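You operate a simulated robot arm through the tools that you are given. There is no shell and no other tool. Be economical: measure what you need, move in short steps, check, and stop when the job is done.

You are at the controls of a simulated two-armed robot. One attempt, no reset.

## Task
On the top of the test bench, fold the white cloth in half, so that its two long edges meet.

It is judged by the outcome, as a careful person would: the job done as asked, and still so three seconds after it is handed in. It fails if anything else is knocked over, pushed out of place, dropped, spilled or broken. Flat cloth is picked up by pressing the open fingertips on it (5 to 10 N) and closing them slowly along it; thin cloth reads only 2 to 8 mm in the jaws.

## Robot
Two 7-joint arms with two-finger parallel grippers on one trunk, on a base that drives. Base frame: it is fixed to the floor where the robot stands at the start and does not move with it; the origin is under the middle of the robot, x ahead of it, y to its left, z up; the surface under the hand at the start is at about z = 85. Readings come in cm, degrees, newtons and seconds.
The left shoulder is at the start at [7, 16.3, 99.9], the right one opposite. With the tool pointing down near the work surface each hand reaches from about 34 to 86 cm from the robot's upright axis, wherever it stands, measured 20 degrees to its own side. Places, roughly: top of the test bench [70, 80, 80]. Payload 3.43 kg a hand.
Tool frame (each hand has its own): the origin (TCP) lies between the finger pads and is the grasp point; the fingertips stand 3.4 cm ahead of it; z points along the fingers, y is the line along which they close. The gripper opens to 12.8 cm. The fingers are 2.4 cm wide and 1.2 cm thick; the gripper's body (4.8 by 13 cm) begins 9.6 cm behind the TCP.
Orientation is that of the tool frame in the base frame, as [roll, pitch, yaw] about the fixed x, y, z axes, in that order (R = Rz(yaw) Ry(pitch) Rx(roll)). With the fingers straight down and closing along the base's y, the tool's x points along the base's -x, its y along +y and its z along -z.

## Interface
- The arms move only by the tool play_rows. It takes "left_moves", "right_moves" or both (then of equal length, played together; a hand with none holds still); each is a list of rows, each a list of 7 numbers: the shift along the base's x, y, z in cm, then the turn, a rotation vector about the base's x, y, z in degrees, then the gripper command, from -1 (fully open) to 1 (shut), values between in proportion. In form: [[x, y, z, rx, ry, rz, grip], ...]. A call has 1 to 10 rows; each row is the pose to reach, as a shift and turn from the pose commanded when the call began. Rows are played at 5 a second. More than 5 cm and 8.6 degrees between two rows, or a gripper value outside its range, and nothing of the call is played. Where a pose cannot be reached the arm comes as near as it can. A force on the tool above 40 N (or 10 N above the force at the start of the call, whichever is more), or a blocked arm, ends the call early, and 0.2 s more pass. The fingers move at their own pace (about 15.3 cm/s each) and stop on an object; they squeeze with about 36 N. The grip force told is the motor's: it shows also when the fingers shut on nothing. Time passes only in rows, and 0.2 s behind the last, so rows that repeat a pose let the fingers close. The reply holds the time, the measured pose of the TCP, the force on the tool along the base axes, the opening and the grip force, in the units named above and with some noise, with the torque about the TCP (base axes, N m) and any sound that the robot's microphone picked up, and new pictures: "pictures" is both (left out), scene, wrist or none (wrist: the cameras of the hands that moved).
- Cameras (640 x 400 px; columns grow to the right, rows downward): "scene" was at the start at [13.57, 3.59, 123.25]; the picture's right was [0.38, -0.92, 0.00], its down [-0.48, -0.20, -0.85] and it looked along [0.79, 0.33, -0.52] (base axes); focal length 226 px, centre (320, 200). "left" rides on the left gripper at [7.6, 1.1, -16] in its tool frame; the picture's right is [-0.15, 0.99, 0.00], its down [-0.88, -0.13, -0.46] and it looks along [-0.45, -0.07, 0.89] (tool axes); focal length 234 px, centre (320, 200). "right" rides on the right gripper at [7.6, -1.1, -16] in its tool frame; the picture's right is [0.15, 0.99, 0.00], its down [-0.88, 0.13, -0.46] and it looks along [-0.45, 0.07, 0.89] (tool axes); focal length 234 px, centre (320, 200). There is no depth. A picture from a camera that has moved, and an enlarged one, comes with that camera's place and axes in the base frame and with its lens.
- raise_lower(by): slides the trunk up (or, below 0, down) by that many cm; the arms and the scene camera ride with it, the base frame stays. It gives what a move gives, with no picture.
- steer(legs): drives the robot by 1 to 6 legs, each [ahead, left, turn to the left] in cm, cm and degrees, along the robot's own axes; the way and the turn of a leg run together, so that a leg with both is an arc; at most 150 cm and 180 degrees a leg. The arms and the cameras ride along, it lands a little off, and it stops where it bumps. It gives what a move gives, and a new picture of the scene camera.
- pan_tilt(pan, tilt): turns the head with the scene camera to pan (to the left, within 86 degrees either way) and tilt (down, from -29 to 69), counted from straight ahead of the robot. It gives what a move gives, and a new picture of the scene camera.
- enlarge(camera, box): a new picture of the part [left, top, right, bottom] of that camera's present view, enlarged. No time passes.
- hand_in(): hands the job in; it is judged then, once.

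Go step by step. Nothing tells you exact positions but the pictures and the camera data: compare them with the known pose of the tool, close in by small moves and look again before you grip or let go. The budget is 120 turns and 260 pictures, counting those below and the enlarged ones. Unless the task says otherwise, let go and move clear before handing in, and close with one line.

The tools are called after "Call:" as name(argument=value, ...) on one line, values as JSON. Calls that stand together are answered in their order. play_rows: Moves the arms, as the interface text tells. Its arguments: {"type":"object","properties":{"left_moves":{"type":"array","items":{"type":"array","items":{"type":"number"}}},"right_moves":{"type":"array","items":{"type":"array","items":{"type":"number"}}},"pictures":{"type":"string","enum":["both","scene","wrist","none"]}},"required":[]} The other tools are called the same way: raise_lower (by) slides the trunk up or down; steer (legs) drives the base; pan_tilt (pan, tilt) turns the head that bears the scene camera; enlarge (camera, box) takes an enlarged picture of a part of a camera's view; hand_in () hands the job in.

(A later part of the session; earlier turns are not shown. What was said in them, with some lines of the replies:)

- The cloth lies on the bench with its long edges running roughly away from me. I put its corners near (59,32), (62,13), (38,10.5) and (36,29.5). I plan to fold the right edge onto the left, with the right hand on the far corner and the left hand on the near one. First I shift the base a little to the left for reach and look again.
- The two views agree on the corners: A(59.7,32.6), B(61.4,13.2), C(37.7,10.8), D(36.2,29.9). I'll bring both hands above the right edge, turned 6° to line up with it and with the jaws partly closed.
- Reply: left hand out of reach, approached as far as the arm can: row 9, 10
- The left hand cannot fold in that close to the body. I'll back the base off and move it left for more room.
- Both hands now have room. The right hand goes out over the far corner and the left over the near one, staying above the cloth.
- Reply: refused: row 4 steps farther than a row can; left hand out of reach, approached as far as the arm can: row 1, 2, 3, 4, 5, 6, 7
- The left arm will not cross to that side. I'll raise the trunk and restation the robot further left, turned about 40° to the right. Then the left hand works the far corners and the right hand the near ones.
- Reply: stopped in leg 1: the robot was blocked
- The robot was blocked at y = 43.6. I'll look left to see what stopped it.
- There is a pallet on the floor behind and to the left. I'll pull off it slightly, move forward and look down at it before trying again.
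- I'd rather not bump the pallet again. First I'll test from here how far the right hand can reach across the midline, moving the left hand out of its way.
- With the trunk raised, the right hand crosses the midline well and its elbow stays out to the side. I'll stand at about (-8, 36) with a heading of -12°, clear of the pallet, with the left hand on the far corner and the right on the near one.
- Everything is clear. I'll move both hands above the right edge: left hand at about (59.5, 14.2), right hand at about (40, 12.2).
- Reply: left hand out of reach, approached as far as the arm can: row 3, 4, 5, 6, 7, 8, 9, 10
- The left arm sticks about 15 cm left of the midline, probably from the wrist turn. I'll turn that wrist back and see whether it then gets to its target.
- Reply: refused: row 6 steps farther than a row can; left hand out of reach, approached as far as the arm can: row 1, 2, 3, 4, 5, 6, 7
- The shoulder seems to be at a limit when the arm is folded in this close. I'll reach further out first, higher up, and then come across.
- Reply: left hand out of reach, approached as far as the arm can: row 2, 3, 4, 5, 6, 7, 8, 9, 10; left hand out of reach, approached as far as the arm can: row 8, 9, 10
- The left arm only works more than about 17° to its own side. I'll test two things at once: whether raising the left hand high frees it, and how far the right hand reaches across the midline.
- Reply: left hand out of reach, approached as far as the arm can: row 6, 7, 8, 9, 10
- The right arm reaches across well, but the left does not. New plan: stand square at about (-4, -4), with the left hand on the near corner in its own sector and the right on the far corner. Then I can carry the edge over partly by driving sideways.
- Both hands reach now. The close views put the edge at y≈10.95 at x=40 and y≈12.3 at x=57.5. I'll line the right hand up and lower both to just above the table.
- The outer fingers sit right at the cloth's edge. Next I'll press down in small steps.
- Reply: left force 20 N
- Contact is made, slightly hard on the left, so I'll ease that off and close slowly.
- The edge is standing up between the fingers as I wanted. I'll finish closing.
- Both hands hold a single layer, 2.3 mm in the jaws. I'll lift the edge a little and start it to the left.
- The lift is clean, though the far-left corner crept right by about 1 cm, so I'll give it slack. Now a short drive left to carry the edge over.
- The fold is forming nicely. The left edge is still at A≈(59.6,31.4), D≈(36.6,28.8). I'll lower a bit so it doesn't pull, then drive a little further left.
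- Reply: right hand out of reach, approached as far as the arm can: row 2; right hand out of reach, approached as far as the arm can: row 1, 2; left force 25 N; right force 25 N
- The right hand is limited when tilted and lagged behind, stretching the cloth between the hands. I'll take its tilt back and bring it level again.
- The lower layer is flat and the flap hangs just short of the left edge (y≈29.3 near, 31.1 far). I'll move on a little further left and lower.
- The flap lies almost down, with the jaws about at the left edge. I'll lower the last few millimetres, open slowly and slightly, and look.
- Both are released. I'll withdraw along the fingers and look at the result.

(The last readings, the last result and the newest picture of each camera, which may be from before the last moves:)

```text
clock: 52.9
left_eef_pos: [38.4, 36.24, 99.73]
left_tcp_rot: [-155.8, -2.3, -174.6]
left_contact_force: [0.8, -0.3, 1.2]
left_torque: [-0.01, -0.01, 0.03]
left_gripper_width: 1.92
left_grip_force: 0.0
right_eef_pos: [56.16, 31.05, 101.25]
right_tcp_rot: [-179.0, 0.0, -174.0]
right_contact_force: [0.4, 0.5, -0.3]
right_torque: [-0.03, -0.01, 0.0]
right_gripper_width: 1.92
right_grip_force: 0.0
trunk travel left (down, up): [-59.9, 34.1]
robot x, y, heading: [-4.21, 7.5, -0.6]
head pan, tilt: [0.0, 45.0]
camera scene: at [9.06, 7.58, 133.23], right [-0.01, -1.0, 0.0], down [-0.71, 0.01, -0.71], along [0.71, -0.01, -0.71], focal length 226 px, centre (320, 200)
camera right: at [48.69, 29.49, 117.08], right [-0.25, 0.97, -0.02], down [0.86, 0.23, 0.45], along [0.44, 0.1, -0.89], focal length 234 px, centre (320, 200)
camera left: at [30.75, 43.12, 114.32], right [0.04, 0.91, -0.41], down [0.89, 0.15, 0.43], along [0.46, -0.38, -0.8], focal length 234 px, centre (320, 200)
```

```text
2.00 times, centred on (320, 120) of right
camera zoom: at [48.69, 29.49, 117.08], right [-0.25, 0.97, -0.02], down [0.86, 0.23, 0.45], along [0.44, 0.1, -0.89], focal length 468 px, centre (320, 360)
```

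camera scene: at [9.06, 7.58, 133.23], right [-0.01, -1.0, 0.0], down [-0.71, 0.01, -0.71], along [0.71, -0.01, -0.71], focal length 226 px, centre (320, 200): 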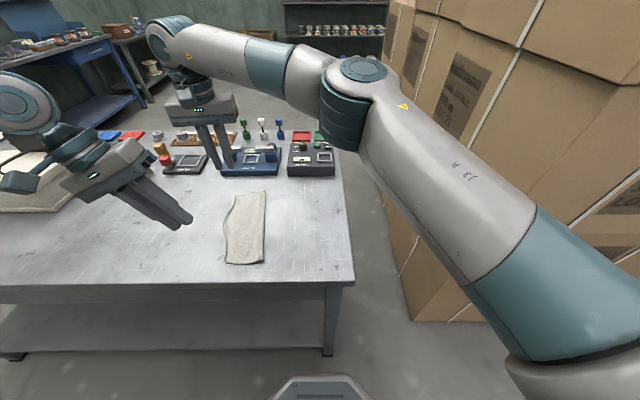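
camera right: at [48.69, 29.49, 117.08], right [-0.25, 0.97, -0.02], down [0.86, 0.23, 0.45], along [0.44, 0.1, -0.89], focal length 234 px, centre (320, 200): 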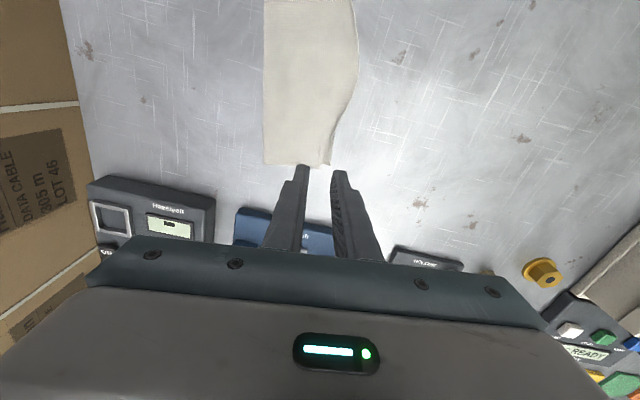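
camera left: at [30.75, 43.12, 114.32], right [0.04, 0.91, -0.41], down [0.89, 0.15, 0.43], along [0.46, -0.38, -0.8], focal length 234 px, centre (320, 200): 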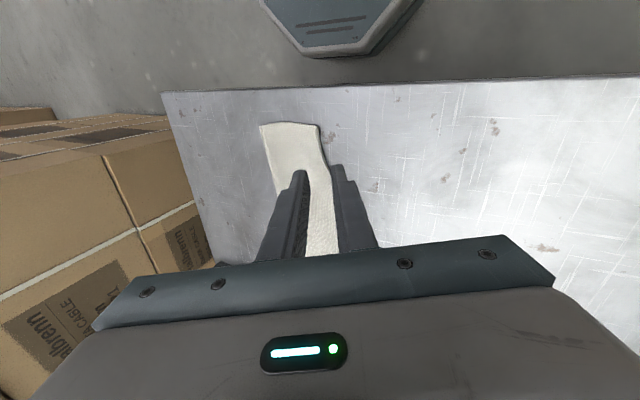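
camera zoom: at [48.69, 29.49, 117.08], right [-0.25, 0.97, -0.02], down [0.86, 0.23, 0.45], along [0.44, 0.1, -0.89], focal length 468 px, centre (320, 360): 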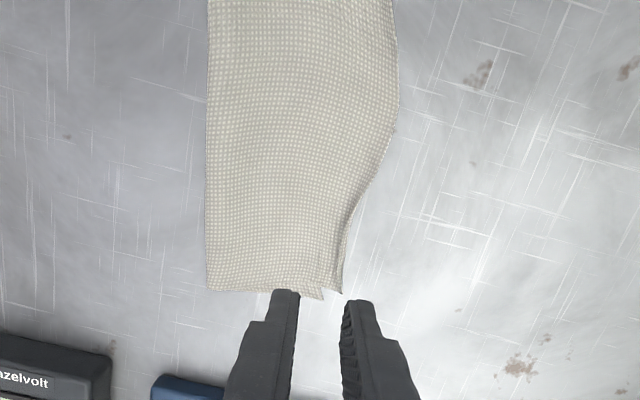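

The fold looks very good. I'll move the hands aside and check the edge from close above.

Call:
play_rows(left_moves=[[0, 4, 2, 4, 0, 0, 0.7], [0, 8, 4, 8, 0, 0, 0.7], [0, 12, 5, 12, 0, 0, 0.7], [0, 15, 5, 16, 0, 0, 0.7], [0, 15, 5, 22, 0, 0, 0.7]], right_moves=[[-2, -1, 1, 0, 0, 0, 0.7], [-5, -2, 2, 0, 0, 0, 0.7], [-8, -3, 2, 0, 0, 0, 0.7], [-10, -4, 2, 0, 0, 0, 0.7], [-10, -4, 2, 0, 0, 0, 0.7]], pictures="none")

Call:
enlarge(camera="right", box=[200, 0, 440, 200])

Call:
enlarge(camera="scene", box=[200, 170, 290, 280])

Call:
enlarge(camera="left", box=[0, 0, 640, 400])

```text
clock: 54.0
left_eef_pos: [38.69, 50.99, 105.12]
left_tcp_rot: [-178.0, -0.2, -174.0]
left_contact_force: [1.1, -0.3, 0.4]
left_torque: [0.02, 0.01, 0.01]
left_gripper_width: 1.89
left_grip_force: 0.0
right_eef_pos: [46.4, 26.64, 102.97]
right_tcp_rot: [-179.0, -0.1, -174.1]
right_contact_force: [0.8, -0.7, -0.5]
right_torque: [0.04, -0.02, 0.02]
right_gripper_width: 1.89
right_grip_force: 0.1
trunk travel left (down, up): [-59.9, 34.1]
robot x, y, heading: [-4.3, 7.64, -0.9]
head pan, tilt: [0.0, 45.0]
```

```text
2.00 times, centred on (320, 100) of right
camera zoom: at [38.82, 25.06, 118.89], right [-0.25, 0.97, -0.02], down [0.86, 0.23, 0.45], along [0.44, 0.1, -0.89], focal length 468 px, centre (320, 400)
```

zoom: 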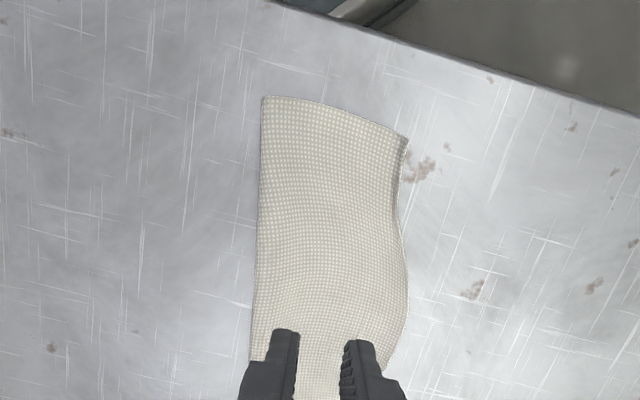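

```text
3.64 times, centred on (245, 225) of scene
camera zoom: at [9.34, 7.29, 133.21], right [-0.01, -1.0, 0.0], down [-0.71, 0.01, -0.71], along [0.71, -0.01, -0.71], focal length 821 px, centre (593, 109)
```

zoom: 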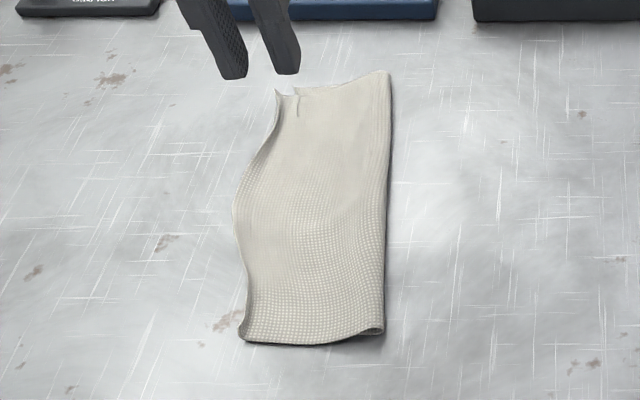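

```text
1.00 times, centred on (320, 200) of left (not enlarged: the box is as wide or as high as the picture)
camera zoom: at [31.06, 51.97, 121.26], right [0.04, 1.0, -0.04], down [0.89, -0.02, 0.46], along [0.46, -0.05, -0.89], focal length 234 px, centre (320, 200)
```

zoom: 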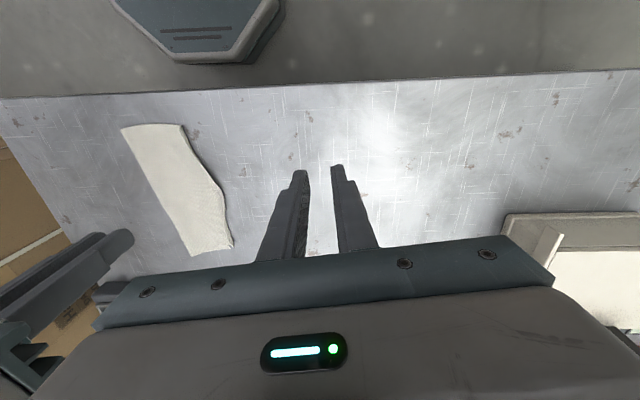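

Call:
enlarge(camera="left", box=[110, 110, 260, 270])

```text
2.50 times, centred on (185, 190) of left
camera zoom: at [31.06, 51.97, 121.26], right [0.04, 1.0, -0.04], down [0.89, -0.02, 0.46], along [0.46, -0.05, -0.89], focal length 585 px, centre (658, 225)
```

zoom: 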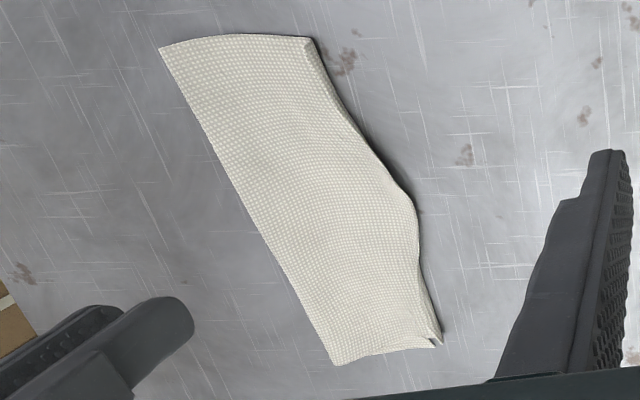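

The ends meet well, but the middle of the top edge bows out. I'll bring the left wrist camera low on that side to see how far the layers differ.

Call:
play_rows(left_moves=[[0, 0, -2, -8, 0, 0, 0.7], [0, 0, -4, -16, 0, 0, 0.9], [0, 0, -7, -24, 0, 0, 1], [0, 0, -9, -32, 0, 0, 1], [0, -1, -10, -40, 0, 0, 1]], pictures="wrist")

Call:
enlarge(camera="left", box=[120, 50, 360, 200])

```text
clock: 55.2
left_eef_pos: [38.94, 49.98, 95.09]
left_tcp_rot: [-138.0, -4.0, -175.5]
left_contact_force: [0.4, -0.5, -1.1]
left_torque: [0.03, 0.01, -0.02]
left_gripper_width: 0.0
left_grip_force: 32.7
right_eef_pos: [46.17, 26.8, 103.02]
right_tcp_rot: [-179.0, -0.1, -174.0]
right_contact_force: [-0.3, -0.5, 0.7]
right_torque: [0.02, 0.01, -0.01]
right_gripper_width: 1.95
right_grip_force: 0.0
trunk travel left (down, up): [-59.9, 34.1]
robot x, y, heading: [-4.09, 7.67, -1.2]
head pan, tilt: [0.0, 45.0]
camera left: at [31.22, 60.84, 106.81], right [0.04, 0.74, -0.67], down [0.89, 0.28, 0.37], along [0.46, -0.61, -0.65], focal length 234 px, centre (320, 200)
```

left: 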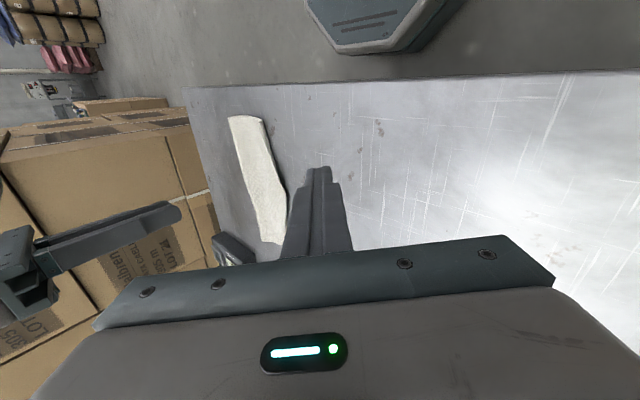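

```text
2.67 times, centred on (240, 125) of left
camera zoom: at [31.22, 60.84, 106.81], right [0.04, 0.74, -0.67], down [0.89, 0.28, 0.37], along [0.46, -0.61, -0.65], focal length 624 px, centre (533, 400)
```

zoom: 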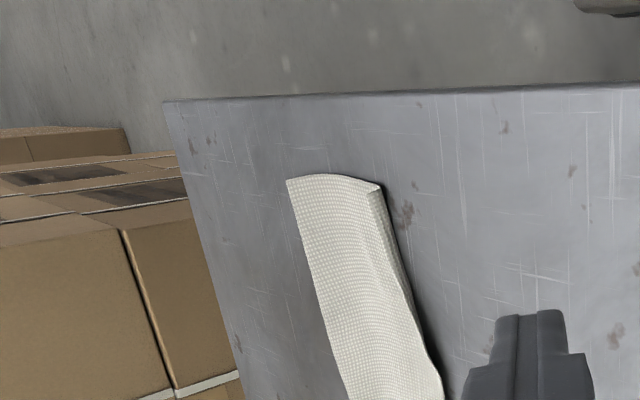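

Call:
play_rows(left_moves=[[4, 1, 0, 0, 0, 0, 1], [8, 2, 0, 0, 0, 0, 1], [12, 2, 0, 0, 0, 0, 1]], pictures="none")

Call:
enlarge(camera="left", box=[200, 60, 340, 200])

```text
clock: 56.0
left_eef_pos: [50.79, 51.98, 95.11]
left_tcp_rot: [-138.0, -4.1, -175.5]
left_contact_force: [-0.4, -0.7, 0.2]
left_torque: [0.0, 0.05, -0.05]
left_gripper_width: 0.02
left_grip_force: 32.7
right_eef_pos: [46.36, 26.8, 102.8]
right_tcp_rot: [-179.0, -0.2, -173.9]
right_contact_force: [0.2, 1.2, 0.2]
right_torque: [0.02, 0.01, -0.03]
right_gripper_width: 1.92
right_grip_force: 0.1
trunk travel left (down, up): [-59.9, 34.1]
robot x, y, heading: [-4.04, 7.59, -0.9]
head pan, tilt: [0.0, 45.0]
```

```text
2.86 times, centred on (270, 130) of left
camera zoom: at [43.21, 62.89, 106.76], right [0.04, 0.74, -0.67], down [0.89, 0.28, 0.36], along [0.46, -0.61, -0.65], focal length 669 px, centre (463, 400)
```

zoom: 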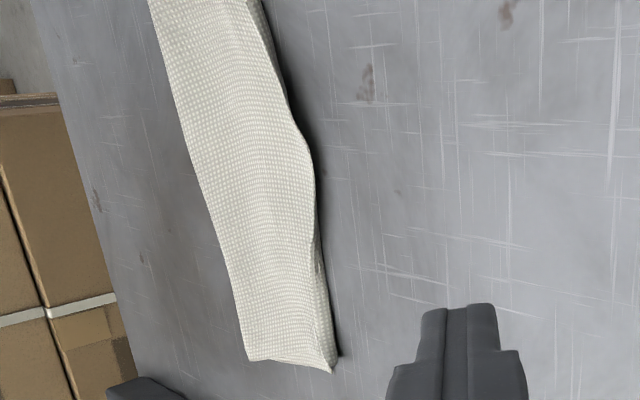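

The middle of the top edge overhangs by roughly 2–3 cm. I'll push it in gently with the left hand's closed fingers, after moving the right hand out of the way.

Call:
play_rows(left_moves=[[0, 0, 0, 8, 0, 0, 1], [0, 0, 0, 16, 0, 0, 1], [0, 0, 0, 24, 0, 0, 1], [-0.4, -3, 0, 32, 0, 0, 1], [-0.8, -7, 0, 40, 0, 0, 1], [-1.2, -11, 0, 42, 0, 0, 1], [-1.3, -14, -1, 42, 0, 0, 1], [-1.3, -16.6, -3, 42, 0, 0, 1]], right_moves=[[0, -4, 1, 0, 0, 0, 0.7], [0, -8, 2, 0, 0, 0, 0.7], [0, -12, 3, 0, 0, 0, 0.7], [0, -16, 3, 0, 0, 0, 0.7], [0, -18, 3, 0, 0, 0, 0.7], [0, -18, 3, 0, 0, 0, 0.7], [0, -18, 3, 0, 0, 0, 0.7], [0, -18, 3, 0, 0, 0, 0.7]], pictures="both")

Call:
enlarge(camera="left", box=[200, 60, 440, 240])

```text
clock: 57.9
left_eef_pos: [49.83, 35.56, 91.85]
left_tcp_rot: [-179.8, 0.1, -174.0]
left_contact_force: [0.5, -0.4, -0.6]
left_torque: [-0.01, 0.0, 0.01]
left_gripper_width: 0.0
left_grip_force: 32.6
right_eef_pos: [46.08, 8.64, 105.98]
right_tcp_rot: [-178.9, -0.1, -174.1]
right_contact_force: [-0.6, 0.6, 0.5]
right_torque: [-0.02, 0.01, 0.01]
right_gripper_width: 1.94
right_grip_force: 0.0
trunk travel left (down, up): [-59.9, 34.1]
robot x, y, heading: [-4.24, 7.36, -0.6]
head pan, tilt: [0.0, 45.0]
camera scene: at [9.32, 7.43, 133.22], right [-0.01, -1.0, 0.0], down [-0.71, 0.01, -0.71], along [0.71, -0.01, -0.71], focal length 226 px, centre (320, 200)
camera right: at [38.77, 7.04, 121.82], right [-0.25, 0.97, -0.02], down [0.86, 0.23, 0.45], along [0.44, 0.1, -0.89], focal length 234 px, centre (320, 200)
camera left: at [42.11, 35.9, 107.89], right [0.04, 1.0, 0.0], down [0.89, -0.04, 0.46], along [0.46, -0.02, -0.89], focal length 234 px, centre (320, 200)
```

scene: 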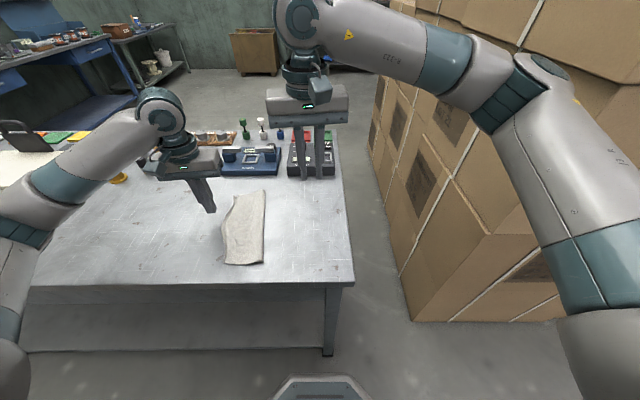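
right: 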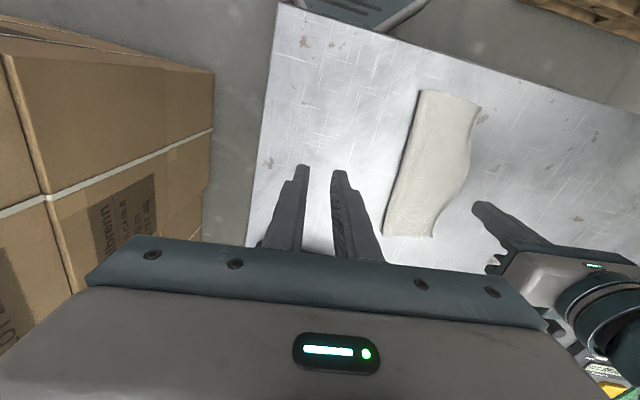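
left: 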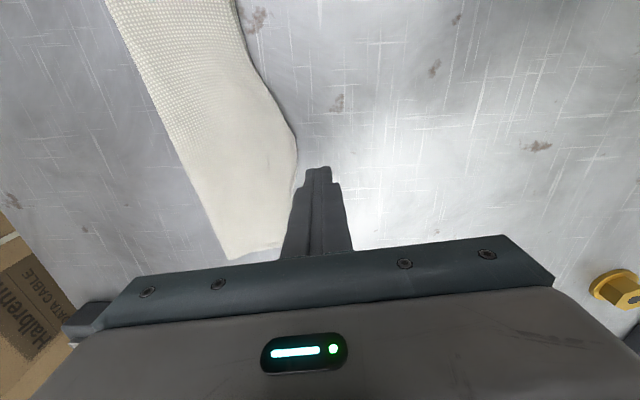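

```text
2.22 times, centred on (320, 150) of left
camera zoom: at [42.11, 35.9, 107.89], right [0.04, 1.0, 0.0], down [0.89, -0.04, 0.46], along [0.46, -0.02, -0.89], focal length 520 px, centre (320, 311)
```

zoom: 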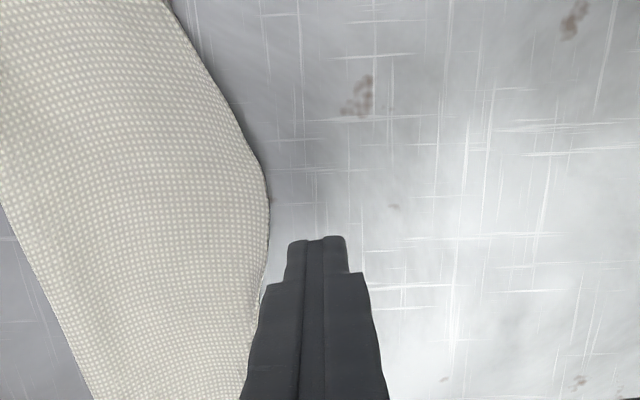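

The bulge peaks near (48, 33.3). I'll set the closed fingertips lightly on the table beside it and push in by small steps.

Call:
play_rows(left_moves=[[-0.8, 0, -1.5, 0, 0, 0, 1], [-1.5, 0, -2.6, 0, 0, 0, 1], [-1.5, 0, -3.2, 0, 0, 0, 1]], pictures="none")

```text
clock: 58.6
left_eef_pos: [48.04, 35.55, 88.72]
left_tcp_rot: [-179.7, 0.1, -174.0]
left_contact_force: [-0.3, 0.3, 0.0]
left_torque: [-0.02, 0.01, 0.03]
left_gripper_width: 0.0
left_grip_force: 33.1
right_eef_pos: [46.13, 8.72, 105.97]
right_tcp_rot: [-178.9, 0.0, -173.9]
right_contact_force: [0.2, -0.7, 0.7]
right_torque: [0.01, -0.02, -0.03]
right_gripper_width: 1.92
right_grip_force: 0.0
trunk travel left (down, up): [-59.9, 34.1]
robot x, y, heading: [-3.86, 7.39, -0.8]
head pan, tilt: [0.0, 45.0]
```

Call:
play_rows(left_moves=[[0, 0, -0.2, 0, 0, 0, 1], [0, -0.6, -0.2, 0, 0, 0, 1], [0, -1.2, -0.2, 0, 0, 0, 1], [0, -1.7, -0.2, 0, 0, 0, 1], [0, -2.2, -0.2, 0, 0, 0, 1], [0, -2.6, -0.2, 0, 0, 0, 1]], pictures="wrist")

Call:
enlarge(camera="left", box=[200, 60, 440, 240])

Call:
enlarge(camera="scene", box=[190, 170, 290, 280])

```text
clock: 60.0
left_eef_pos: [48.11, 32.96, 88.66]
left_tcp_rot: [-179.8, 0.1, -174.0]
left_contact_force: [-0.2, -0.1, -0.3]
left_torque: [-0.01, 0.01, -0.02]
left_gripper_width: 0.01
left_grip_force: 32.6
right_eef_pos: [46.2, 8.65, 105.88]
right_tcp_rot: [-179.0, -0.2, -174.0]
right_contact_force: [0.5, 0.3, 0.8]
right_torque: [0.01, 0.01, -0.01]
right_gripper_width: 1.92
right_grip_force: 0.0
trunk travel left (down, up): [-59.9, 34.1]
robot x, y, heading: [-4.01, 7.84, -0.7]
head pan, tilt: [0.0, 45.0]
camera left: at [40.48, 33.39, 104.62], right [0.04, 1.0, 0.0], down [0.89, -0.04, 0.46], along [0.46, -0.02, -0.89], focal length 234 px, centre (320, 200)
```

left: 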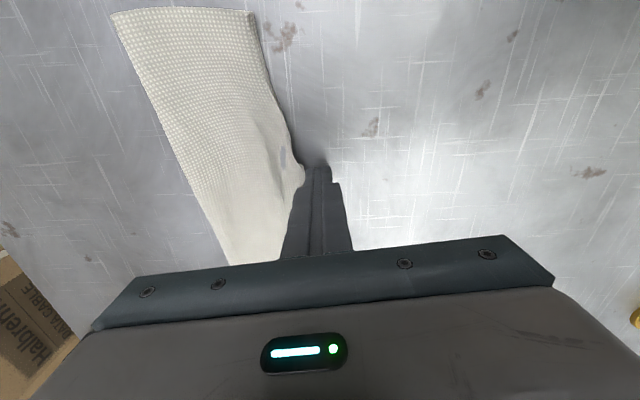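

```text
2.22 times, centred on (320, 150) of left
camera zoom: at [40.48, 33.39, 104.62], right [0.04, 1.0, 0.0], down [0.89, -0.04, 0.46], along [0.46, -0.02, -0.89], focal length 520 px, centre (320, 311)
```

zoom: 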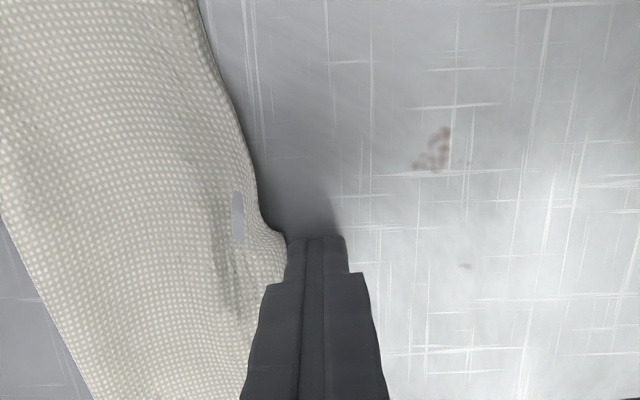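

```text
3.64 times, centred on (240, 225) of scene
camera zoom: at [9.28, 7.46, 133.22], right [-0.01, -1.0, 0.0], down [-0.71, 0.01, -0.71], along [0.71, -0.01, -0.71], focal length 821 px, centre (611, 109)
```

zoom: 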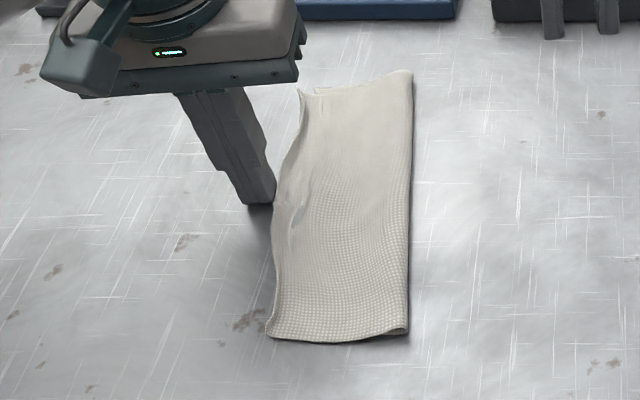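

The edge straightens without disturbing the fold. A little more, then I'll back off and look.

Call:
play_rows(left_moves=[[0, -0.4, 0, 0, 0, 0, 1], [0, -0.8, 0, 0, 0, 0, 1], [0, -1.1, 0, 0, 0, 0, 1], [0, -1.1, 0, 0, 0, 0, 1], [0, 0.5, 0, 0, 0, 0, 1], [0, 2.5, 0, 0, 0, 0, 1], [0, 4, 2, 0, 0, 0, 1], [0, 6, 6, 0, 0, 0, 1]], pictures="wrist")

Call:
enlarge(camera="left", box=[120, 20, 360, 240])

Call:
enlarge(camera="scene", box=[190, 170, 290, 280])

Call:
enlarge(camera="right", box=[340, 60, 540, 260])

```text
clock: 61.9
left_eef_pos: [48.34, 38.84, 94.65]
left_tcp_rot: [-179.8, 0.0, -174.1]
left_contact_force: [-0.5, 0.2, 0.4]
left_torque: [0.03, -0.02, 0.01]
left_gripper_width: 0.01
left_grip_force: 33.2
right_eef_pos: [46.1, 8.66, 105.97]
right_tcp_rot: [-178.9, 0.0, -174.0]
right_contact_force: [-0.2, 0.1, 0.6]
right_torque: [-0.04, -0.02, -0.01]
right_gripper_width: 1.91
right_grip_force: 0.1
trunk travel left (down, up): [-59.9, 34.1]
robot x, y, heading: [-4.23, 7.45, -0.6]
head pan, tilt: [0.0, 45.0]
camera left: at [40.55, 39.21, 110.77], right [0.04, 1.0, 0.0], down [0.89, -0.04, 0.46], along [0.46, -0.02, -0.89], focal length 234 px, centre (320, 200)
```

left: 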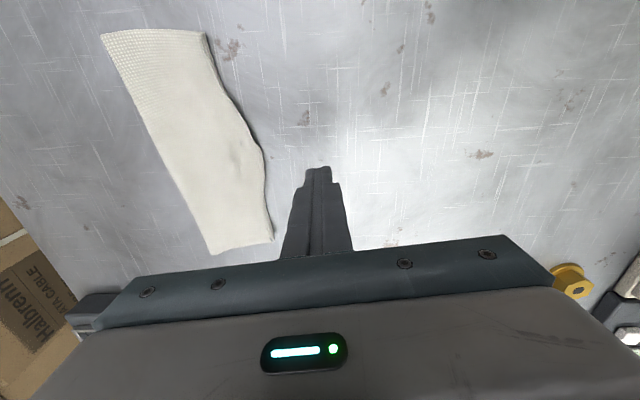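

```text
1.82 times, centred on (240, 130) of left
camera zoom: at [40.55, 39.21, 110.77], right [0.04, 1.0, 0.0], down [0.89, -0.04, 0.46], along [0.46, -0.02, -0.89], focal length 426 px, centre (466, 327)
```

zoom: 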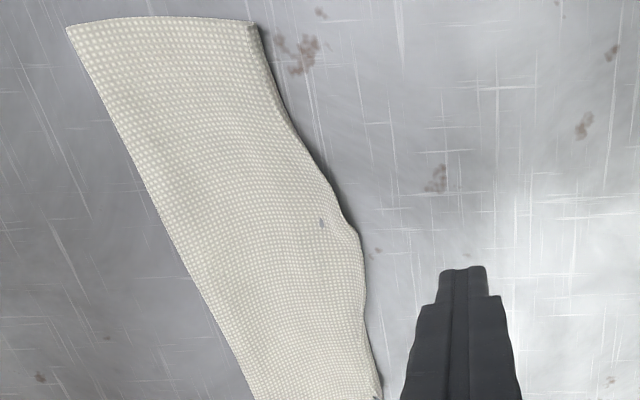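

```text
3.64 times, centred on (240, 225) of scene
camera zoom: at [9.15, 7.47, 133.23], right [-0.01, -1.0, 0.0], down [-0.71, 0.01, -0.71], along [0.71, -0.01, -0.71], focal length 821 px, centre (611, 109)
```

zoom: 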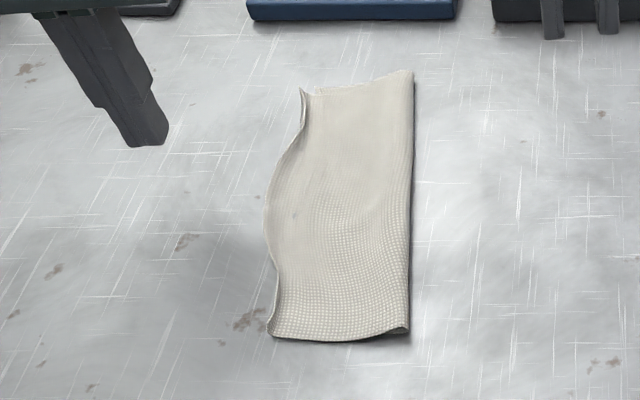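

```text
2.00 times, centred on (440, 160) of right
camera zoom: at [38.61, 7.07, 121.87], right [-0.25, 0.97, -0.02], down [0.86, 0.23, 0.45], along [0.44, 0.1, -0.89], focal length 468 px, centre (80, 280)
```

zoom: 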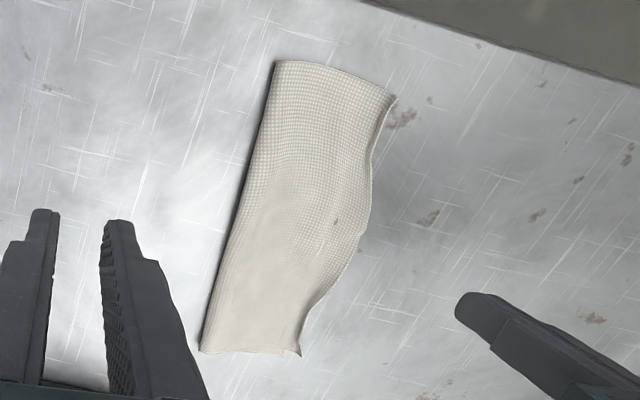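

It sprang back part of the way; about 2 cm of overhang is left at mid-edge. One more push, slightly deeper, at two spots.

Call:
play_rows(left_moves=[[-0.5, -2, -3, 0, 0, 0, 1], [-1, -3.5, -5.5, 0, 0, 0, 1], [-1, -4, -6.2, 0, 0, 0, 1], [-1, -5, -6.2, 0, 0, 0, 1], [-1, -6, -6.2, 0, 0, 0, 1], [-1, -7, -6.2, 0, 0, 0, 1], [-1, -7.9, -6.2, 0, 0, 0, 1], [-1, -7.9, -6.2, 0, 0, 0, 1], [-1, -6, -6.2, 0, 0, 0, 1], [-1, -3, -5, 0, 0, 0, 1]], pictures="none")

Call:
play_rows(left_moves=[[4, 0, 0, 0, 0, 0, 1], [4, -1, -1.2, 0, 0, 0, 1], [4, -2, -1.2, 0, 0, 0, 1], [4, -3, -1.2, 0, 0, 0, 1], [4, -3.9, -1.2, 0, 0, 0, 1], [4, -4.4, -1.2, 0, 0, 0, 1], [4, -4.4, -1.2, 0, 0, 0, 1], [4, -2, -1.2, 0, 0, 0, 1], [4, 1, 2, 0, 0, 0, 1], [2, 4, 5, 0, 0, 0, 1]], pictures="wrist")

Call:
enlarge(camera="left", box=[120, 20, 360, 240])

Call:
enlarge(camera="right", box=[340, 60, 540, 260])

```text
clock: 64.0
left_eef_pos: [47.09, 35.81, 89.58]
left_tcp_rot: [-179.7, 0.1, -174.0]
left_contact_force: [0.8, 1.2, -0.5]
left_torque: [-0.01, 0.0, -0.01]
left_gripper_width: 0.0
left_grip_force: 33.2
right_eef_pos: [46.19, 8.69, 105.94]
right_tcp_rot: [-178.9, 0.0, -173.9]
right_contact_force: [0.0, 0.4, -0.7]
right_torque: [0.0, -0.01, -0.02]
right_gripper_width: 1.95
right_grip_force: 0.2
trunk travel left (down, up): [-59.9, 34.1]
robot x, y, heading: [-4.11, 7.56, -0.7]
head pan, tilt: [0.0, 45.0]
```

```text
clock: 66.2
left_eef_pos: [48.69, 40.27, 94.6]
left_tcp_rot: [-179.7, 0.1, -174.1]
left_contact_force: [0.5, -0.2, 0.8]
left_torque: [-0.01, 0.0, 0.01]
left_gripper_width: 0.0
left_grip_force: 32.7
right_eef_pos: [46.01, 8.77, 105.99]
right_tcp_rot: [-178.9, 0.0, -174.1]
right_contact_force: [0.3, 0.2, -1.5]
right_torque: [-0.02, -0.01, 0.02]
right_gripper_width: 1.9
right_grip_force: 0.1
trunk travel left (down, up): [-59.9, 34.1]
robot x, y, heading: [-4.21, 7.5, -0.8]
head pan, tilt: [0.0, 45.0]
camera left: at [40.99, 40.59, 110.68], right [0.04, 1.0, 0.0], down [0.89, -0.04, 0.46], along [0.46, -0.02, -0.89], focal length 234 px, centre (320, 200)
```

left: 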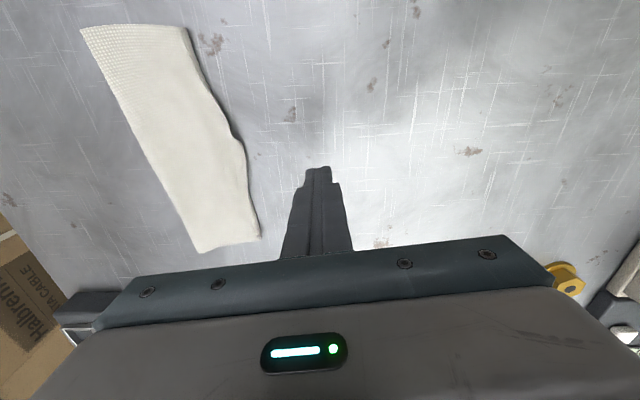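

```text
1.82 times, centred on (240, 130) of left
camera zoom: at [40.99, 40.59, 110.68], right [0.04, 1.0, 0.0], down [0.89, -0.04, 0.46], along [0.46, -0.02, -0.89], focal length 426 px, centre (466, 327)
```

zoom: 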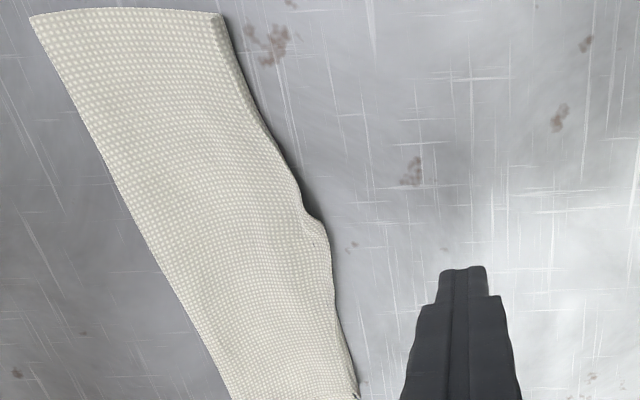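

```text
2.00 times, centred on (440, 160) of right
camera zoom: at [38.53, 7.11, 121.91], right [-0.25, 0.97, -0.02], down [0.86, 0.23, 0.45], along [0.44, 0.1, -0.89], focal length 468 px, centre (80, 280)
```

zoom: 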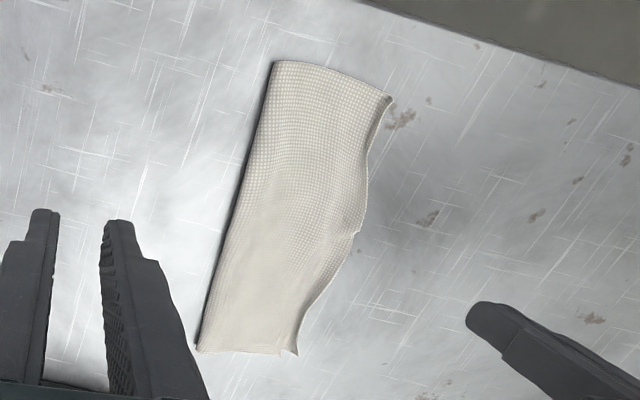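

The long edges now run together within about a centimetre, and nothing else has moved. I'll lift the hands well clear and take a last look.

Call:
play_rows(left_moves=[[0, 3, 3, 0, 0, 0, 0.5], [0, 6, 6, 0, 0, 0, 0], [0, 9, 9, 0, 0, 0, 0], [0, 9, 9, 0, 0, 0, 0]], pictures="scene")

Call:
enlarge(camera="scene", box=[190, 170, 290, 280])

```text
clock: 67.2
left_eef_pos: [49.0, 49.22, 103.65]
left_tcp_rot: [-179.9, 0.0, -174.0]
left_contact_force: [0.7, 0.3, -0.7]
left_torque: [0.01, 0.01, 0.01]
left_gripper_width: 6.39
left_grip_force: 0.0
right_eef_pos: [46.25, 8.57, 105.91]
right_tcp_rot: [-179.1, -0.1, -174.0]
right_contact_force: [-0.4, 0.4, 0.1]
right_torque: [-0.02, 0.03, 0.0]
right_gripper_width: 1.89
right_grip_force: 0.1
trunk travel left (down, up): [-59.9, 34.1]
robot x, y, heading: [-4.37, 7.26, -0.2]
head pan, tilt: [0.0, 45.0]
camera scene: at [9.31, 7.45, 133.22], right [-0.01, -1.0, 0.0], down [-0.71, 0.01, -0.71], along [0.71, -0.01, -0.71], focal length 226 px, centre (320, 200)
```

scene: 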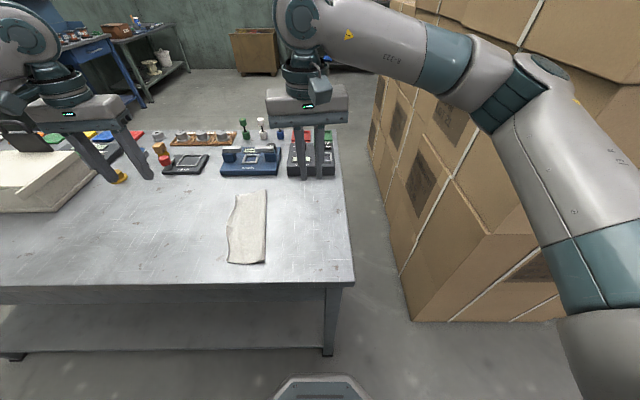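

```text
3.64 times, centred on (240, 225) of scene
camera zoom: at [9.31, 7.45, 133.22], right [-0.01, -1.0, 0.0], down [-0.71, 0.01, -0.71], along [0.71, -0.01, -0.71], focal length 821 px, centre (611, 109)
```

zoom: 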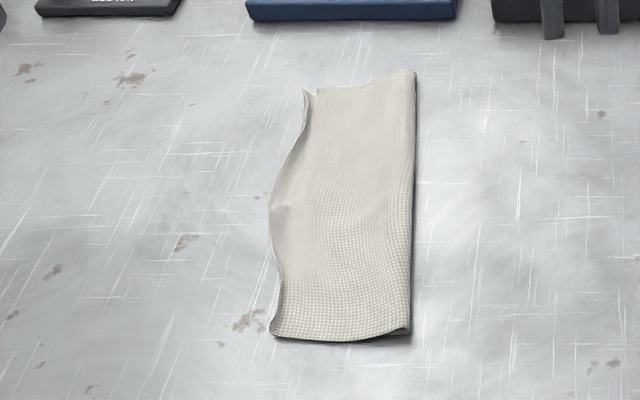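

The cloth lies folded in half lengthwise with its long edges together, both hands are clear, and nothing else on the bench has moved. I'm handing it in.

Call:
hand_in()

```text
The job is handed in.
```

The white cloth is folded in half on the bench with its long edges together: they meet at both ends, and the top edge bows out by about 1 cm in the middle. Nothing else on the bench was disturbed; the base bumped a floor pallet once while repositioning and stopped, and I saw no sign that the pallet moved.
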